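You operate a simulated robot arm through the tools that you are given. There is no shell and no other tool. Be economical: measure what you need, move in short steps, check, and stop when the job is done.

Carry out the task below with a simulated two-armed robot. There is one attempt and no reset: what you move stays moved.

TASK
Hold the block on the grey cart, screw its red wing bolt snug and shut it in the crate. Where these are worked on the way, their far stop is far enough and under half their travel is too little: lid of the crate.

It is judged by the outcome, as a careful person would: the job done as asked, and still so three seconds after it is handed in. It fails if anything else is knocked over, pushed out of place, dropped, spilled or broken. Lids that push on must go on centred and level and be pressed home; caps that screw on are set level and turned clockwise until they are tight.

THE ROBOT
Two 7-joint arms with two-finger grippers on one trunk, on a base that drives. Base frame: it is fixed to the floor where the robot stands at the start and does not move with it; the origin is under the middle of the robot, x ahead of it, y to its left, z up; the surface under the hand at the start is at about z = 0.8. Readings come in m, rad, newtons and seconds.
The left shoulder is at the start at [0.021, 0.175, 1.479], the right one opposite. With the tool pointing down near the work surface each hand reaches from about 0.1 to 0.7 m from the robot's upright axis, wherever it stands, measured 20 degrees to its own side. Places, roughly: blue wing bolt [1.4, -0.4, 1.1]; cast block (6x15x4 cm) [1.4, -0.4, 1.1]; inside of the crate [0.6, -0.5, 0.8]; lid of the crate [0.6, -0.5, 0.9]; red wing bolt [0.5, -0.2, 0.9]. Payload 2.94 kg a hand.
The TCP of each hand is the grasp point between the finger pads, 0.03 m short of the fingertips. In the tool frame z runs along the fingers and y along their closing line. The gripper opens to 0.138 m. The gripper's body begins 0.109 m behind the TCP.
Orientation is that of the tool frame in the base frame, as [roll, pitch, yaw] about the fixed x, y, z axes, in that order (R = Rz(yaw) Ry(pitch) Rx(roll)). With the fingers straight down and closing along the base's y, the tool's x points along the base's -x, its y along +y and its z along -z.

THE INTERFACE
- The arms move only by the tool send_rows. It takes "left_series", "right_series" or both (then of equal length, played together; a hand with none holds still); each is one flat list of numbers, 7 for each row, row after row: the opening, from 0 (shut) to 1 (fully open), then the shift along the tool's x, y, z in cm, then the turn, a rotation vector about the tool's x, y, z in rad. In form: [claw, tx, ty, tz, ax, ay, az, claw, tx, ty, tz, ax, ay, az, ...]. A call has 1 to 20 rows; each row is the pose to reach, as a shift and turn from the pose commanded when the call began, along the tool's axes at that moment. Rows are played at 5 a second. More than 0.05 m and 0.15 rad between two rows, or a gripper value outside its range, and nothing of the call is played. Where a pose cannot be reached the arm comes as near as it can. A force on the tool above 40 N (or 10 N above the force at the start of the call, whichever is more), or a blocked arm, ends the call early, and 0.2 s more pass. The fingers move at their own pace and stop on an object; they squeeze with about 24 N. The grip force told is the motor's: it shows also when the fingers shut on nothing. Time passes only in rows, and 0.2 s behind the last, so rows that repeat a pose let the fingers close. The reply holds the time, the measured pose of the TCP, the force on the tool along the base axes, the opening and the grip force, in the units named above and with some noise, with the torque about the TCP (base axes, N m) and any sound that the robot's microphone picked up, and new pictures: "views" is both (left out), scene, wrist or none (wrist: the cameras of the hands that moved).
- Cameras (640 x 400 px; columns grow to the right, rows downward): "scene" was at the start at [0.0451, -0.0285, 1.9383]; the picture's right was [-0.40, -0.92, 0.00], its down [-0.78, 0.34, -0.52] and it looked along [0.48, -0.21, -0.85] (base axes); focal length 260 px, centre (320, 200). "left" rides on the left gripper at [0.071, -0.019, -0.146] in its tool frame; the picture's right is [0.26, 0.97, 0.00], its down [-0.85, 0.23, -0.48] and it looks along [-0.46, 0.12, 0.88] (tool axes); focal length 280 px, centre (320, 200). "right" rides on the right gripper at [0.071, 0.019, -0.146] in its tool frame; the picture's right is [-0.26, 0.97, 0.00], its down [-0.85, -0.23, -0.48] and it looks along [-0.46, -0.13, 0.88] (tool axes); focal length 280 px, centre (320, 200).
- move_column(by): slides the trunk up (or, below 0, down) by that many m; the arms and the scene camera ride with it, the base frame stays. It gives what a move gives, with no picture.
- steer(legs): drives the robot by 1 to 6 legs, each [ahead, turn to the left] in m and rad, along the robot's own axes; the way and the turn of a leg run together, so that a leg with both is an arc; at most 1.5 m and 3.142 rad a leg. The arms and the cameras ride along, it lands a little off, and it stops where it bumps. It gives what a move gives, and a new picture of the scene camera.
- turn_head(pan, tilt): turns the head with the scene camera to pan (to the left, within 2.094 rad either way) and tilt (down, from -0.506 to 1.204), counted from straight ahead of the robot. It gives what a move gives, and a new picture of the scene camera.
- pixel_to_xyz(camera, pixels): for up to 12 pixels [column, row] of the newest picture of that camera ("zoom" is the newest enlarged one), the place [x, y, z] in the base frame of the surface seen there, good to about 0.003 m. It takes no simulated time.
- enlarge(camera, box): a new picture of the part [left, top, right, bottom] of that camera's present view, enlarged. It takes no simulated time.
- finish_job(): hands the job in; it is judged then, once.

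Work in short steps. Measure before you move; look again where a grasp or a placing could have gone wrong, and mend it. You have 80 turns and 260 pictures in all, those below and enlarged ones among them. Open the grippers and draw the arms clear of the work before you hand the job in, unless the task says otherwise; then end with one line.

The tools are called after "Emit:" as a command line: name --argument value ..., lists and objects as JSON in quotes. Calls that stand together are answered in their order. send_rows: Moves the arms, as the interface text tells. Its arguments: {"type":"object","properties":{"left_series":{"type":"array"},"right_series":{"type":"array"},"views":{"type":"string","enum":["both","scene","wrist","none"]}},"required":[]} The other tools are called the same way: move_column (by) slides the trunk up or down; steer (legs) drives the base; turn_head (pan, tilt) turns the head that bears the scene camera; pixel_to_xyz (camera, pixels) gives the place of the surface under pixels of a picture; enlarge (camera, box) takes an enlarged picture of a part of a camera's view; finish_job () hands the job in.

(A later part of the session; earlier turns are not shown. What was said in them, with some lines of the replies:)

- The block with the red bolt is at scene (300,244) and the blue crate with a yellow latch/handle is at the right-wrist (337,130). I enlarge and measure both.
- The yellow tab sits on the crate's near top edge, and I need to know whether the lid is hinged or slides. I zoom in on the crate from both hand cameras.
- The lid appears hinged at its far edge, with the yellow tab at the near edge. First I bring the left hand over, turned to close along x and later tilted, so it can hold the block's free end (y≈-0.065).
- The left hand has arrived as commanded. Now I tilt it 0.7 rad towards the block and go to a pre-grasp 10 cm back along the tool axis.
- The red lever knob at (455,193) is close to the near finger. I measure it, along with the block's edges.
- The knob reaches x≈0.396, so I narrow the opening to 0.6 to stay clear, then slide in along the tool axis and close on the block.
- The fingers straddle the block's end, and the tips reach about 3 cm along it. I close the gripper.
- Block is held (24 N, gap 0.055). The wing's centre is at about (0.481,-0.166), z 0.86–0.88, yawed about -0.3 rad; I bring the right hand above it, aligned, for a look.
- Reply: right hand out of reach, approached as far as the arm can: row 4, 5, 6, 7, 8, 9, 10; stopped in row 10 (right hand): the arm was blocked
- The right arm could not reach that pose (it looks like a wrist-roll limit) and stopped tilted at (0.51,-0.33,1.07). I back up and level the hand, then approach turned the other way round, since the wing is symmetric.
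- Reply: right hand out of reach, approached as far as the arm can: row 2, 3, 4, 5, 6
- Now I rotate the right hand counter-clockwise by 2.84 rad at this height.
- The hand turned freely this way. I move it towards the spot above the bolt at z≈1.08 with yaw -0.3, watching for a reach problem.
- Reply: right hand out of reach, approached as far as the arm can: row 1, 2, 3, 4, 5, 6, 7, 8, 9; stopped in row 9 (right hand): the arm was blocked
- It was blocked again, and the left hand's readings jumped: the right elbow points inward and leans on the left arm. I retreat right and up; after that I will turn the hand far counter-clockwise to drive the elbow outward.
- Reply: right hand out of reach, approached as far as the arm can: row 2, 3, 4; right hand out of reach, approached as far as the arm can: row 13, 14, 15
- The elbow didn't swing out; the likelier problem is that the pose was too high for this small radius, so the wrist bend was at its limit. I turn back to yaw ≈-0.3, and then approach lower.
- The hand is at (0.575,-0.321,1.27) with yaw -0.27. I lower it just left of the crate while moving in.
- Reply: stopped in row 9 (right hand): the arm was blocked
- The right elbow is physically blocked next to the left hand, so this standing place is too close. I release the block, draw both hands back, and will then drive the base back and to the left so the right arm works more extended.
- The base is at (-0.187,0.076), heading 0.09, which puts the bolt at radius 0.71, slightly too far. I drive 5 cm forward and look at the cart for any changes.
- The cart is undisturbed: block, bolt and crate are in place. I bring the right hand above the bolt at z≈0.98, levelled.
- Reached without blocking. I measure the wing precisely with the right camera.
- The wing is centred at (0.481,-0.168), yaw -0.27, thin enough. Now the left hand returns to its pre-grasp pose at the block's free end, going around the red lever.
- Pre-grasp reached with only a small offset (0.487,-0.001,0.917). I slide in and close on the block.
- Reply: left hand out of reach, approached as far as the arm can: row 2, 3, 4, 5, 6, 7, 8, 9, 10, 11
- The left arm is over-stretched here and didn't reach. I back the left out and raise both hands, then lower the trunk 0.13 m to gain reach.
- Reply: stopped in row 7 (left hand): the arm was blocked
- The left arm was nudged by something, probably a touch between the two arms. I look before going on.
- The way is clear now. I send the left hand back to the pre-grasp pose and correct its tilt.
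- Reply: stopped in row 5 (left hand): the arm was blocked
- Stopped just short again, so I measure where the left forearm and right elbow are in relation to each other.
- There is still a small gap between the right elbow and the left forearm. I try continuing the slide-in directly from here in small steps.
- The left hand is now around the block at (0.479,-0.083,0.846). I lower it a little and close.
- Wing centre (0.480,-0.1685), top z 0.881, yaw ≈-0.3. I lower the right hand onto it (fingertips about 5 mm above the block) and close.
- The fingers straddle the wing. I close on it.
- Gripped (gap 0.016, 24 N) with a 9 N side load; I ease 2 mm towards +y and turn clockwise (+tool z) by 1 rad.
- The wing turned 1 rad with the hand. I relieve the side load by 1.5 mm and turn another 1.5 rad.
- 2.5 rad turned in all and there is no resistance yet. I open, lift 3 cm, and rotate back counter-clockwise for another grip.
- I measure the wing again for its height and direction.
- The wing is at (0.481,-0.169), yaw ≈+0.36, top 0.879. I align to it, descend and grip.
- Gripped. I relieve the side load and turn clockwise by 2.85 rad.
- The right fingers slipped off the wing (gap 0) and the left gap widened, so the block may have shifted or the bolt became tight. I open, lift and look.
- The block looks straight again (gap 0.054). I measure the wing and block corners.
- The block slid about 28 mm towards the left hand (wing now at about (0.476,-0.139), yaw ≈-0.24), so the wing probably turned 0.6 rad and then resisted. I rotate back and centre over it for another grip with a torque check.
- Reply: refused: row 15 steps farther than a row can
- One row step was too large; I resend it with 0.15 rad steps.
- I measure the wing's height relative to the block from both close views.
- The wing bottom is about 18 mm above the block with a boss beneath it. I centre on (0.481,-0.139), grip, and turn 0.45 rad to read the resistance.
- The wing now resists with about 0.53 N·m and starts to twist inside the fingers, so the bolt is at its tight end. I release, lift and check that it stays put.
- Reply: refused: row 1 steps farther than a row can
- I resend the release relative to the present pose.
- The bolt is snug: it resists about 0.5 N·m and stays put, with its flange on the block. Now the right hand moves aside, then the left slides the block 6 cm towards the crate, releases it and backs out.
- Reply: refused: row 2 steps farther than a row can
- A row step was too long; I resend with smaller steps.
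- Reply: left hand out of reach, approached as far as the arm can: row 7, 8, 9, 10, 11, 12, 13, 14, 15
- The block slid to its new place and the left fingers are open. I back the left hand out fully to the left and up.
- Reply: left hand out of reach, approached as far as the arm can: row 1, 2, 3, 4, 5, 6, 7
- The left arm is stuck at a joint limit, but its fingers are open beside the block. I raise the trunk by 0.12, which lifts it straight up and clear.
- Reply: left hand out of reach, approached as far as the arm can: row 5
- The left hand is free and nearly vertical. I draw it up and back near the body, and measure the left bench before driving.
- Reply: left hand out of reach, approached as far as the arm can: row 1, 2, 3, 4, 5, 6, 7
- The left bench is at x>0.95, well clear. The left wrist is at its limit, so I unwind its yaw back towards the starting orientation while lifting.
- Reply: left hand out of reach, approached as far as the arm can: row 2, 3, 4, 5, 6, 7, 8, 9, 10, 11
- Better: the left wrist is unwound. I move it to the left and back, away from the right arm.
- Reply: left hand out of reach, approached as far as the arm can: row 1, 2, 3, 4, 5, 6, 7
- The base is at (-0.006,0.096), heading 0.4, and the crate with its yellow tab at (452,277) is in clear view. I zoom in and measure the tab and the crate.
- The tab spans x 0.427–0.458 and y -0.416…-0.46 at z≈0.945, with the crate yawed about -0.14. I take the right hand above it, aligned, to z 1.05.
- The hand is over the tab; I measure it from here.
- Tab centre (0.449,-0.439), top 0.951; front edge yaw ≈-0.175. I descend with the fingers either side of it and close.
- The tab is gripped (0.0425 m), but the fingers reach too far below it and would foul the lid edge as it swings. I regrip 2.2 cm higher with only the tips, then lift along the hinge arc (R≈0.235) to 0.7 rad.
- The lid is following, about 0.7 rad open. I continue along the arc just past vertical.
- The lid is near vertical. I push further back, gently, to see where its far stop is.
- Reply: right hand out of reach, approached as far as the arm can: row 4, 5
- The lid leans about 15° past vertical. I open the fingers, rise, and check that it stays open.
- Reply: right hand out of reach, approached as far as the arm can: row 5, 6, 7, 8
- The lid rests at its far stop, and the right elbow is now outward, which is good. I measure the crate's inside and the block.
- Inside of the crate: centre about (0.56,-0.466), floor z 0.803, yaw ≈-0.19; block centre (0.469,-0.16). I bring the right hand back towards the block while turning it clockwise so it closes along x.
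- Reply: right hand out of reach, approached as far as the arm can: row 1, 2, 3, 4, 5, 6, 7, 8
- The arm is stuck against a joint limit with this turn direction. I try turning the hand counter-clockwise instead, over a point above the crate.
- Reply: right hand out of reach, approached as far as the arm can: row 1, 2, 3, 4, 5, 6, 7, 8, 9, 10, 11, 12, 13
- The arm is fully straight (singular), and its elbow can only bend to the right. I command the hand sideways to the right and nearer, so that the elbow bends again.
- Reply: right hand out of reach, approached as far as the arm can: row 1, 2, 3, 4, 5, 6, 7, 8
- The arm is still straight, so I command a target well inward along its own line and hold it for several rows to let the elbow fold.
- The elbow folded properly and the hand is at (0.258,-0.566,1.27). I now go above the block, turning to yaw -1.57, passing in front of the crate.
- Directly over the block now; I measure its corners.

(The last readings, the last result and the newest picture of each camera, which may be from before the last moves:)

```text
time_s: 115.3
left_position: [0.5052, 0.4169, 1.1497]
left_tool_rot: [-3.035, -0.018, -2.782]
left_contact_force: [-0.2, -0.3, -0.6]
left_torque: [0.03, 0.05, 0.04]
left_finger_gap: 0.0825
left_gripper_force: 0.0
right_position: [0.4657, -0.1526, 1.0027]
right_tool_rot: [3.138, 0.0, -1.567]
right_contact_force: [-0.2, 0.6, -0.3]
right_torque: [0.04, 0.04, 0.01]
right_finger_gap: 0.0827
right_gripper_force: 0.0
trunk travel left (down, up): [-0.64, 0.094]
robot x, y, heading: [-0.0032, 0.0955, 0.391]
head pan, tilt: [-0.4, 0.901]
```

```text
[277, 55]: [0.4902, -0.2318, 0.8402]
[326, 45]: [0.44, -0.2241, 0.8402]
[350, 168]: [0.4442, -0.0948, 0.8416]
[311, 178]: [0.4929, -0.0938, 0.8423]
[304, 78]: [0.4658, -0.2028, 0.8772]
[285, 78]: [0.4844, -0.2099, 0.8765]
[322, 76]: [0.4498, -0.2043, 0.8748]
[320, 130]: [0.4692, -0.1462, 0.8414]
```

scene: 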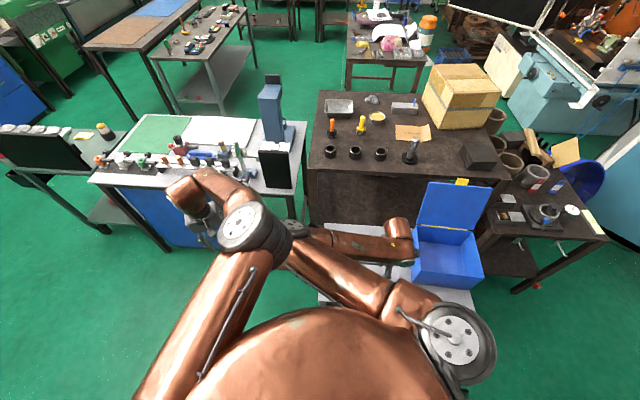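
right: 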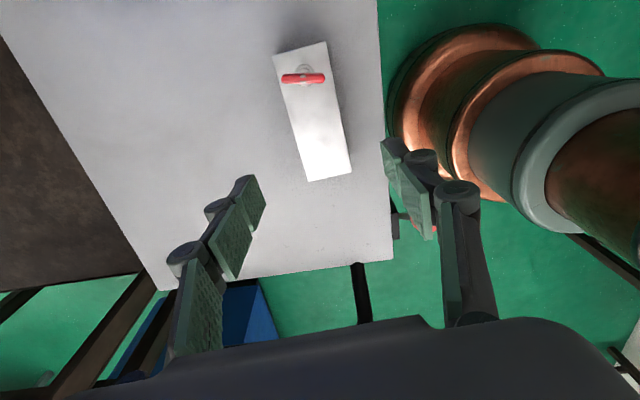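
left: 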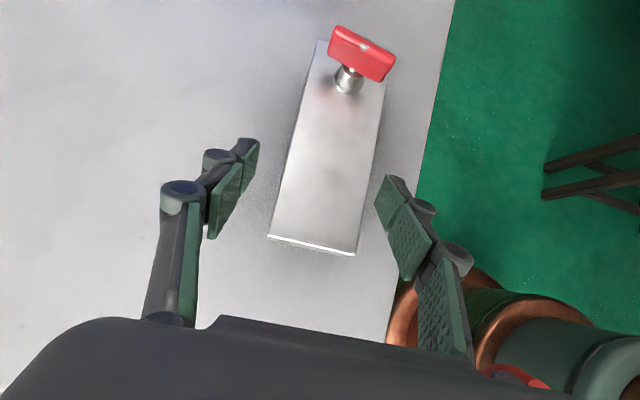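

Block centre x 0.467; I descend to z 0.834, close and lift 20 cm.

Emit:
send_rows --right_series '[0.6, 0, -0.1, 4.5, 0, 0, 0, 0.6, 0, -0.1, 9, 0, 0, 0, 0.6, 0, -0.1, 13, 0, 0, 0, 0.6, 0, -0.1, 16.9, 0, 0, 0, 0.6, 0, -0.1, 16.9, 0, 0, 0, 0.35, 0, -0.1, 16.9, 0, 0, 0, 0.35, 0, -0.1, 16.9, 0, 0, 0, 0.35, 0, -0.1, 16.9, 0, 0, 0, 0.35, 0, -0.1, 16.9, 0, 0, 0, 0.35, 0, -0.1, 15, 0, 0, 0, 0.35, 0, -0.1, 11, 0, 0, 0, 0.35, 0, -0.1, 7, 0, 0, 0, 0.35, 0, -0.1, 3, 0, 0, 0, 0.35, 0, -0.1, -2, 0, 0, 0, 0.35, 0, -0.1, -4, 0, 0, 0]' --views "both"

```text
time_s: 118.5
left_position: [0.5062, 0.4168, 1.1495]
left_tool_rot: [-3.037, -0.018, -2.78]
left_contact_force: [-0.2, -0.4, 0.5]
left_torque: [0.02, 0.04, 0.01]
left_finger_gap: 0.0829
left_gripper_force: 0.1
right_position: [0.4674, -0.1511, 1.0444]
right_tool_rot: [3.137, -0.002, -1.565]
right_contact_force: [1.2, 0.1, -7.7]
right_torque: [0.06, 0.0, 0.0]
right_finger_gap: 0.0546
right_gripper_force: 23.8
trunk travel left (down, up): [-0.64, 0.094]
robot x, y, heading: [-0.0033, 0.0959, 0.392]
head pan, tilt: [-0.4, 0.901]
```

scene: 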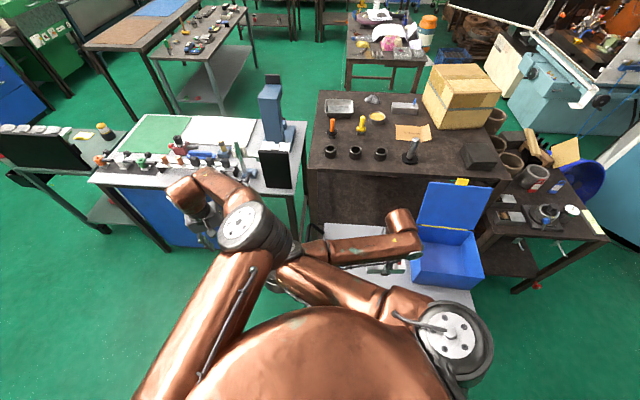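
right: 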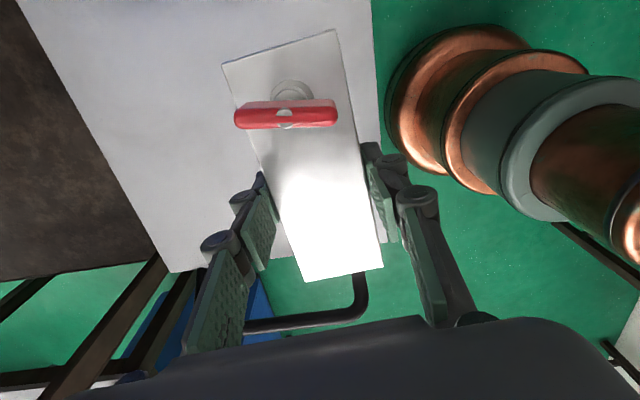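

The block is held firmly (gap 0.0546). I carry it above the crate's centre, turned by 0.19 rad to match the crate.

Emit:
send_rows --right_series '[0.35, 3.8, -1.1, 0, 0, 0, 0.024, 0.35, 7.6, -2.3, 0, 0, 0, 0.048, 0.35, 11.4, -3.5, 0, 0, 0, 0.071, 0.35, 15.2, -4.7, 0, 0, 0, 0.095, 0.35, 19, -5.8, 0, 0, 0, 0.119, 0.35, 22.8, -7, 0, 0, 0, 0.143, 0.35, 26.6, -8.2, 0, 0, 0, 0.167, 0.35, 30.4, -9.3, 0, 0, 0, 0.19, 0.35, 30.4, -9.3, 0, 0, 0, 0.19]' --views "both"

```text
time_s: 120.5
left_position: [0.5076, 0.4181, 1.1486]
left_tool_rot: [-3.035, -0.02, -2.783]
left_contact_force: [0.9, 0.1, -0.9]
left_torque: [-0.02, -0.03, 0.01]
left_finger_gap: 0.083
left_gripper_force: 0.0
right_position: [0.5628, -0.4543, 1.0432]
right_tool_rot: [3.137, -0.002, -1.755]
right_contact_force: [-0.1, 0.3, -7.6]
right_torque: [0.03, -0.04, 0.01]
right_finger_gap: 0.0547
right_gripper_force: 23.9
trunk travel left (down, up): [-0.64, 0.094]
robot x, y, heading: [-0.0059, 0.0931, 0.389]
head pan, tilt: [-0.4, 0.901]
```

scene: 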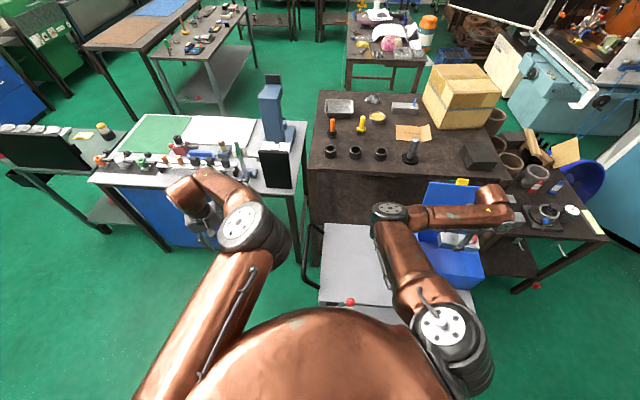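
right: 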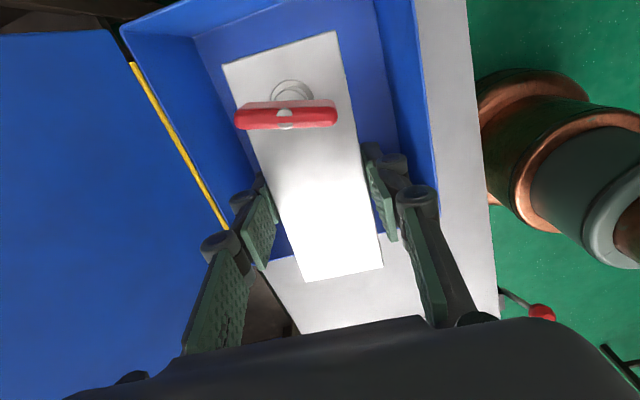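

The block is well centred over the opening and aligned. I lower it to just above the floor, release, and rise.

Emit:
send_rows --right_series '[0.35, 0, 0, 4, 0, 0, 0, 0.35, 0, 0, 8, 0, 0, 0, 0.35, 0, 0, 12, 0, 0, 0, 0.35, 0, 0, 16, 0, 0, 0, 0.35, 0, 0, 18.5, 0, 0, 0, 0.35, 0, 0, 19.7, 0, 0, 0, 0.35, 0, 0, 20.2, 0, 0, 0, 0.35, 0, 0, 20.2, 0, 0, 0, 0.55, 0, 0, 20.2, 0, 0, 0, 0.55, 0, 0, 20.2, 0, 0, 0, 0.55, 0, 0, 20.2, 0, 0, 0, 0.55, 0, 0, 17, 0, 0, 0, 0.55, 0, 0, 13, 0, 0, 0, 0.55, 0, 0, 9, 0, 0, 0, 0.55, 0, 0, 4.5, 0, 0, 0, 0.55, 0, 0, 0, 0, 0, 0, 0.55, 0, 0, -4.5, 0, 0, 0]' --views "both"

```text
time_s: 124.1
left_position: [0.5047, 0.4184, 1.15]
left_tool_rot: [-3.036, -0.018, -2.782]
left_contact_force: [0.1, -0.2, -0.5]
left_torque: [-0.03, 0.04, -0.02]
left_finger_gap: 0.0826
left_gripper_force: 0.1
right_position: [0.5609, -0.4543, 1.0884]
right_tool_rot: [3.137, -0.001, -1.756]
right_contact_force: [-0.1, -1.0, -0.2]
right_torque: [0.0, -0.03, 0.0]
right_finger_gap: 0.0759
right_gripper_force: 0.1
trunk travel left (down, up): [-0.64, 0.094]
robot x, y, heading: [-0.0073, 0.0919, 0.389]
head pan, tilt: [-0.4, 0.901]
```

scene: 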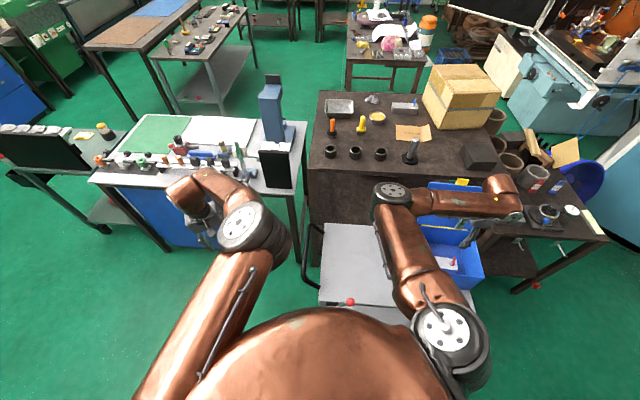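
right: 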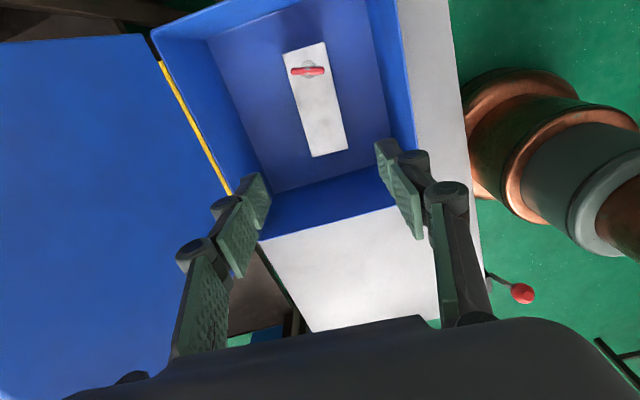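

The block lies flat in the crate. Before closing the lid I need the arm closer to the tab, so I measure the tab and the clearance between my trunk (copper rings at right-view (480,120)) and the cart edge.

Emit:
pixel_to_xyz --camera "right" --pixels '[[480, 130], [482, 190], [500, 100], [475, 160], [520, 292], [530, 130], [560, 210], [306, 70], [318, 120], [465, 150]]'

Emit:
pixel_to_xyz --camera "scene" --pixels '[[462, 182], [457, 182], [468, 183], [430, 185], [440, 237], [470, 240]]'

```text
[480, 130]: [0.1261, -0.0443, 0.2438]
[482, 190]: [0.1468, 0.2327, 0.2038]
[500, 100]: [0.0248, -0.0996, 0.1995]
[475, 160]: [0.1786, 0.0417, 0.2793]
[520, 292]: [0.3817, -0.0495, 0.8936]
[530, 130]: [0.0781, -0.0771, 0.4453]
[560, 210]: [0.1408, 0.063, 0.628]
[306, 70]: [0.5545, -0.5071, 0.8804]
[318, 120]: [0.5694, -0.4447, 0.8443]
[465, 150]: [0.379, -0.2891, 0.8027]
```

```text
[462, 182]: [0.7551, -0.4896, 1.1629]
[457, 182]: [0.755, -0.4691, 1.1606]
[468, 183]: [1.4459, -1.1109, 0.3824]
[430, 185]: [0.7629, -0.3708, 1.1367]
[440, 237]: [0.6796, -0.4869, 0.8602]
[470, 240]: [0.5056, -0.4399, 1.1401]
```

There is about 19 cm between my base and the cart. I draw the hand back and up while turning it to the tab's yaw, then drive 12 cm forward (turning right, ahead, and back left).

Emit:
send_rows --right_series '[0.5, 0.2, 1.3, -1.1, 0, 0, -0.145, 0.5, 0.5, 2.7, -2.2, 0, 0, -0.29, 0.5, 0.7, 4, -3.3, 0, 0, -0.435, 0.5, 1, 5.4, -4.4, 0, 0, -0.58, 0.5, 1.2, 6.7, -5.5, 0, 0, -0.725, 0.5, 1.5, 8, -6.6, 0, 0, -0.87, 0.5, 1.8, 9.4, -7.7, 0, 0, -1.015, 0.5, 2, 10.7, -8.8, 0, 0, -1.16, 0.5, 2.3, 12.1, -9.9, 0, 0, -1.305, 0.5, 2.5, 13.4, -11, 0, 0, -1.45, 0.5, 2.8, 14.7, -12, 0, 0, -1.59, 0.5, 2.8, 14.7, -12, 0, 0, -1.59]' --views "none"

Emit:
steer --legs '[[0.0, -0.39], [0.12, 0.0], [0.0, 0.3]]'

```text
time_s: 126.7
left_position: [0.5059, 0.4178, 1.1498]
left_tool_rot: [-3.035, -0.017, -2.782]
left_contact_force: [-1.0, -0.2, 0.0]
left_torque: [0.02, 0.04, -0.01]
left_finger_gap: 0.0828
left_gripper_force: 0.1
right_position: [0.4129, -0.4552, 1.2088]
right_tool_rot: [3.14, 0.002, -0.164]
right_contact_force: [0.3, -0.2, -0.2]
right_torque: [0.0, -0.02, 0.01]
right_finger_gap: 0.069
right_gripper_force: 0.1
trunk travel left (down, up): [-0.64, 0.094]
robot x, y, heading: [-0.0046, 0.0988, 0.389]
head pan, tilt: [-0.4, 0.901]
```

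```text
time_s: 130.1
left_position: [0.6549, 0.3706, 1.1495]
left_tool_rot: [-3.032, -0.025, -2.873]
left_contact_force: [0.3, 0.2, -0.1]
left_torque: [-0.03, 0.06, 0.01]
left_finger_gap: 0.0828
left_gripper_force: 0.1
right_position: [0.48, -0.492, 1.2074]
right_tool_rot: [3.141, 0.004, -0.258]
right_contact_force: [0.8, 0.6, -0.2]
right_torque: [-0.03, 0.04, 0.01]
right_finger_gap: 0.0691
right_gripper_force: 0.0
trunk travel left (down, up): [-0.64, 0.094]
robot x, y, heading: [0.1199, 0.0946, 0.301]
head pan, tilt: [-0.4, 0.901]
```

scene: 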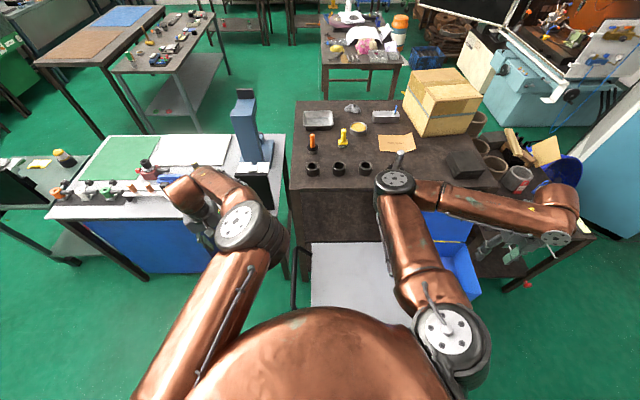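

Base is at (0.12,0.095), so the tab (0.757,-0.490,1.15) is now within comfortable reach. I move the open hand above it.

Emit:
send_rows --right_series '[0.6, 3, -0.8, -2.5, 0, 0, -0.012, 0.6, 6.5, -1.8, -5, 0, 0, -0.024, 0.6, 10.5, -2.8, -6, 0, 0, -0.036, 0.6, 14.5, -3.9, -6, 0, 0, -0.048, 0.6, 18.5, -5, -6, 0, 0, -0.06, 0.6, 22.5, -6.1, -6, 0, 0, -0.072, 0.6, 26.7, -7.2, -6, 0, 0, -0.083, 0.6, 26.7, -7.2, -6, 0, 0, -0.083]' --views "both"

Emit:
pixel_to_xyz --camera "right" --pixels '[[320, 150], [310, 160], [330, 160], [320, 170], [300, 150], [340, 150], [320, 140], [320, 180]]'

```text
time_s: 131.9
left_position: [0.6552, 0.3713, 1.1494]
left_tool_rot: [-3.03, -0.024, -2.875]
left_contact_force: [0.5, -0.3, 0.1]
left_torque: [0.02, 0.0, 0.03]
left_finger_gap: 0.0827
left_gripper_force: 0.1
right_position: [0.7575, -0.4885, 1.2678]
right_tool_rot: [3.14, 0.003, -0.177]
right_contact_force: [-0.3, 0.8, -0.9]
right_torque: [0.0, -0.02, -0.03]
right_finger_gap: 0.083
right_gripper_force: 0.0
trunk travel left (down, up): [-0.64, 0.094]
robot x, y, heading: [0.1214, 0.0914, 0.298]
head pan, tilt: [-0.4, 0.901]
```

scene: 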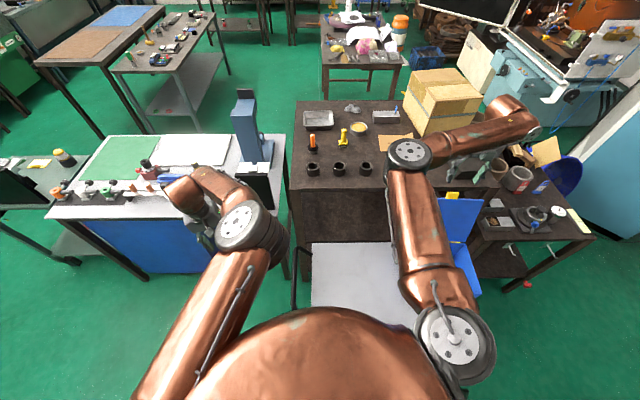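
right: 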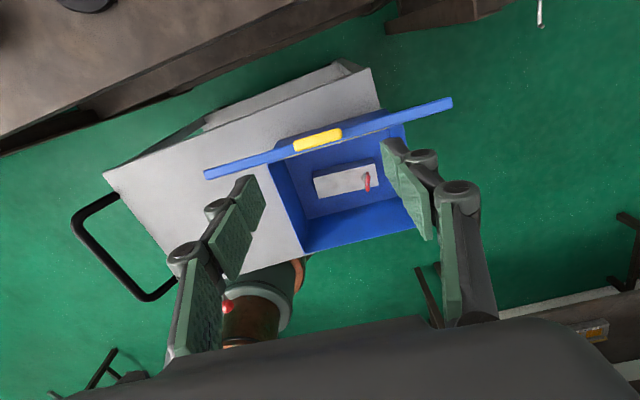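

```text
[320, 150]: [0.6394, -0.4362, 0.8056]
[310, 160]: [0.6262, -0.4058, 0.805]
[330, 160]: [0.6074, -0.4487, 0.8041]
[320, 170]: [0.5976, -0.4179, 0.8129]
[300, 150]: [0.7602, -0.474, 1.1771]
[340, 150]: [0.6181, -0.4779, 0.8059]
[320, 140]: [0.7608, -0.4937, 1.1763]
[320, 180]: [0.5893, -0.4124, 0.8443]
```

The tab is at (0.761,-0.4925), top z 1.177. I lower the fingertips around it, close, and swing the lid back along the arc to about 1 rad.

Emit:
send_rows --right_series '[0.6, 0.35, 0.35, 3.5, 0, 0, 0, 0.6, 0.35, 0.35, 6.5, 0, 0, 0, 0.6, 0.35, 0.35, 8.3, 0, 0, 0, 0.2, 0.35, 0.35, 8.3, 0, 0, 0, 0.2, 0.35, 0.35, 8.3, 0, 0, 0, 0.2, 0.35, 0.35, 8.3, 0, 0, 0, 0.2, 0.35, 0.35, 8.3, 0, 0, 0, 0.2, -3.2, 0.35, 7.24, 0, 0, 0, 0.2, -6.9, 0.35, 6.76, 0, 0, 0, 0.2, -10.6, 0.35, 6.9, 0, 0, 0, 0.2, -14.2, 0.35, 7.6, 0, 0, 0, 0.2, -17.7, 0.35, 8.9, 0, 0, 0, 0.2, -20.95, 0.35, 10.7, 0, 0, 0, 0.2, -20.95, 0.35, 10.7, 0, 0, 0]' --views "both"

```text
time_s: 134.9
left_position: [0.6552, 0.3705, 1.1495]
left_tool_rot: [-3.03, -0.025, -2.876]
left_contact_force: [-0.2, 0.0, -0.9]
left_torque: [-0.02, -0.01, 0.01]
left_finger_gap: 0.0828
left_gripper_force: 0.1
right_position: [0.5504, -0.4568, 1.1607]
right_tool_rot: [3.139, 0.006, -0.173]
right_contact_force: [1.5, -6.4, -0.8]
right_torque: [-0.12, -0.37, -0.02]
right_finger_gap: 0.0433
right_gripper_force: 24.6
trunk travel left (down, up): [-0.64, 0.094]
robot x, y, heading: [0.1169, 0.0924, 0.301]
head pan, tilt: [-0.4, 0.901]
```

scene: 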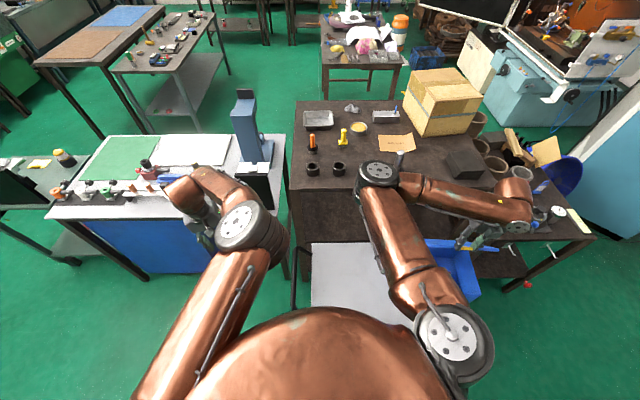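
right: 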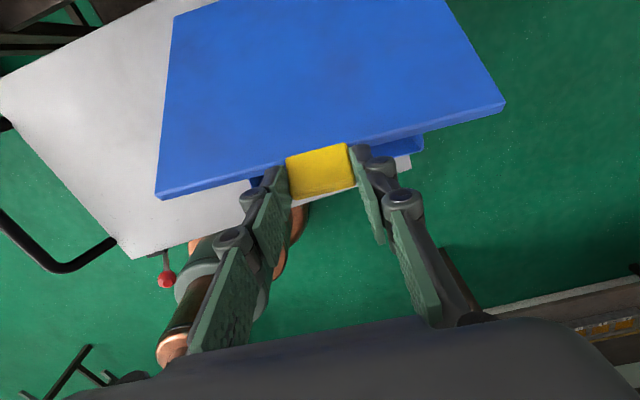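

The lid is following well at ~1 rad. I lower it the rest of the way, press lightly, then release and rise.

Emit:
send_rows --right_series '[0.2, -2.9, 0.1, 2.3, 0, 0, 0, 0.2, -5.4, 0.1, 5.0, 0, 0, 0, 0.2, -7.4, 0.1, 8.1, 0, 0, 0, 0.2, -8.8, 0.1, 11.1, 0, 0, 0, 0.2, -9.7, 0.1, 14.2, 0, 0, 0, 0.2, -10.15, 0.1, 17, 0, 0, 0, 0.2, -10.3, 0.1, 18.8, 0, 0, 0, 0.2, -10.3, 0.1, 19.3, 0, 0, 0, 0.2, -10.3, 0.1, 19.3, 0, 0, 0]' --views "both"

```text
time_s: 136.9
left_position: [0.6544, 0.3718, 1.1492]
left_tool_rot: [-3.031, -0.025, -2.875]
left_contact_force: [0.2, 0.8, -0.9]
left_torque: [-0.03, 0.0, -0.02]
left_finger_gap: 0.0826
left_gripper_force: 0.1
right_position: [0.4478, -0.4404, 0.9695]
right_tool_rot: [3.138, 0.004, -0.175]
right_contact_force: [0.3, -0.5, 4.2]
right_torque: [0.04, -0.24, 0.03]
right_finger_gap: 0.0435
right_gripper_force: 24.1
trunk travel left (down, up): [-0.64, 0.094]
robot x, y, heading: [0.1138, 0.0956, 0.301]
head pan, tilt: [-0.4, 0.901]
```

scene: 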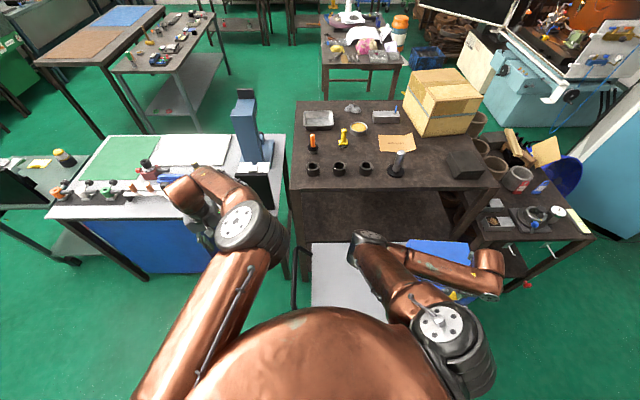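
right: 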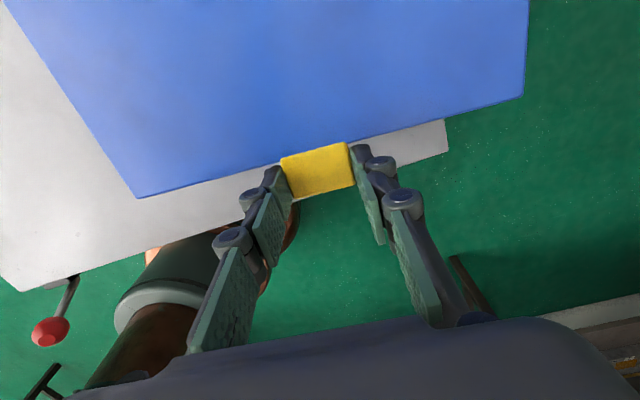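

The lid is down (TCP back at z 0.97, light upward reaction). I release and rise clear.

Emit:
send_rows --right_series '[0.5, 0, 0, 0, 0, 0, 0, 0.5, 0, 0, 0, 0, 0, 0, 0.5, 0, 0, -1.5, 0, 0, 0, 0.5, 0, 0, -5, 0, 0, 0, 0.5, 0, 0, -9, 0, 0, 0, 0.5, 0, 0, -13, 0, 0, 0, 0.5, 0, 0, -17, 0, 0, 0, 0.5, -2, 0, -20, 0, 0, 0]' --views "both"

Emit:
pixel_to_xyz --camera "right" --pixels '[[320, 140], [280, 130], [350, 115], [320, 90], [300, 60], [250, 100], [380, 80]]'

```text
time_s: 138.7
left_position: [0.6543, 0.3724, 1.1489]
left_tool_rot: [-3.03, -0.024, -2.876]
left_contact_force: [0.5, 0.4, -0.2]
left_torque: [0.02, -0.04, -0.01]
left_finger_gap: 0.0828
left_gripper_force: 0.0
right_position: [0.428, -0.4369, 1.1711]
right_tool_rot: [3.139, 0.003, -0.175]
right_contact_force: [-0.2, 0.4, -0.7]
right_torque: [0.01, 0.0, 0.04]
right_finger_gap: 0.0688
right_gripper_force: 0.0
trunk travel left (down, up): [-0.64, 0.094]
robot x, y, heading: [0.1174, 0.0991, 0.299]
head pan, tilt: [-0.4, 0.901]
```

scene: 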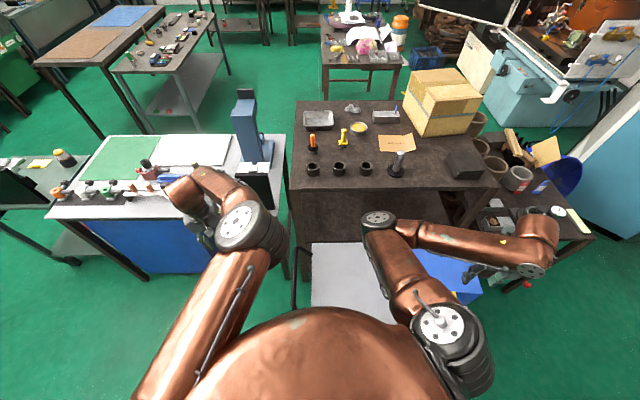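
right: 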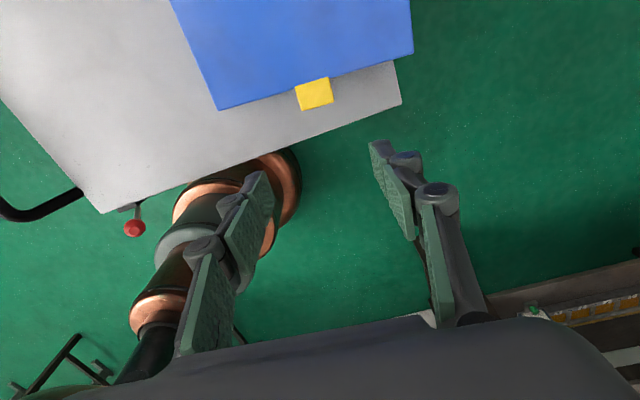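

```text
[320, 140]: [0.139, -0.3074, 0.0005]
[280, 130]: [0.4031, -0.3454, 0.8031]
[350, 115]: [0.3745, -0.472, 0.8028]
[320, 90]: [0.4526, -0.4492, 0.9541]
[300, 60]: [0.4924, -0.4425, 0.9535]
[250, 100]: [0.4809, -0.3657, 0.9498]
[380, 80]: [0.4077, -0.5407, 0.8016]
```

The lid lies flat at z≈0.95, the tab is back where it started, and both hands are open and clear. I hand in the job.

Emit:
finish_job

```text
The job is handed in.
```

I screwed the block's red wing bolt snug (it resisted at about 0.5 N·m), laid the block in the crate, closed the lid flat, and left both hands open and clear.
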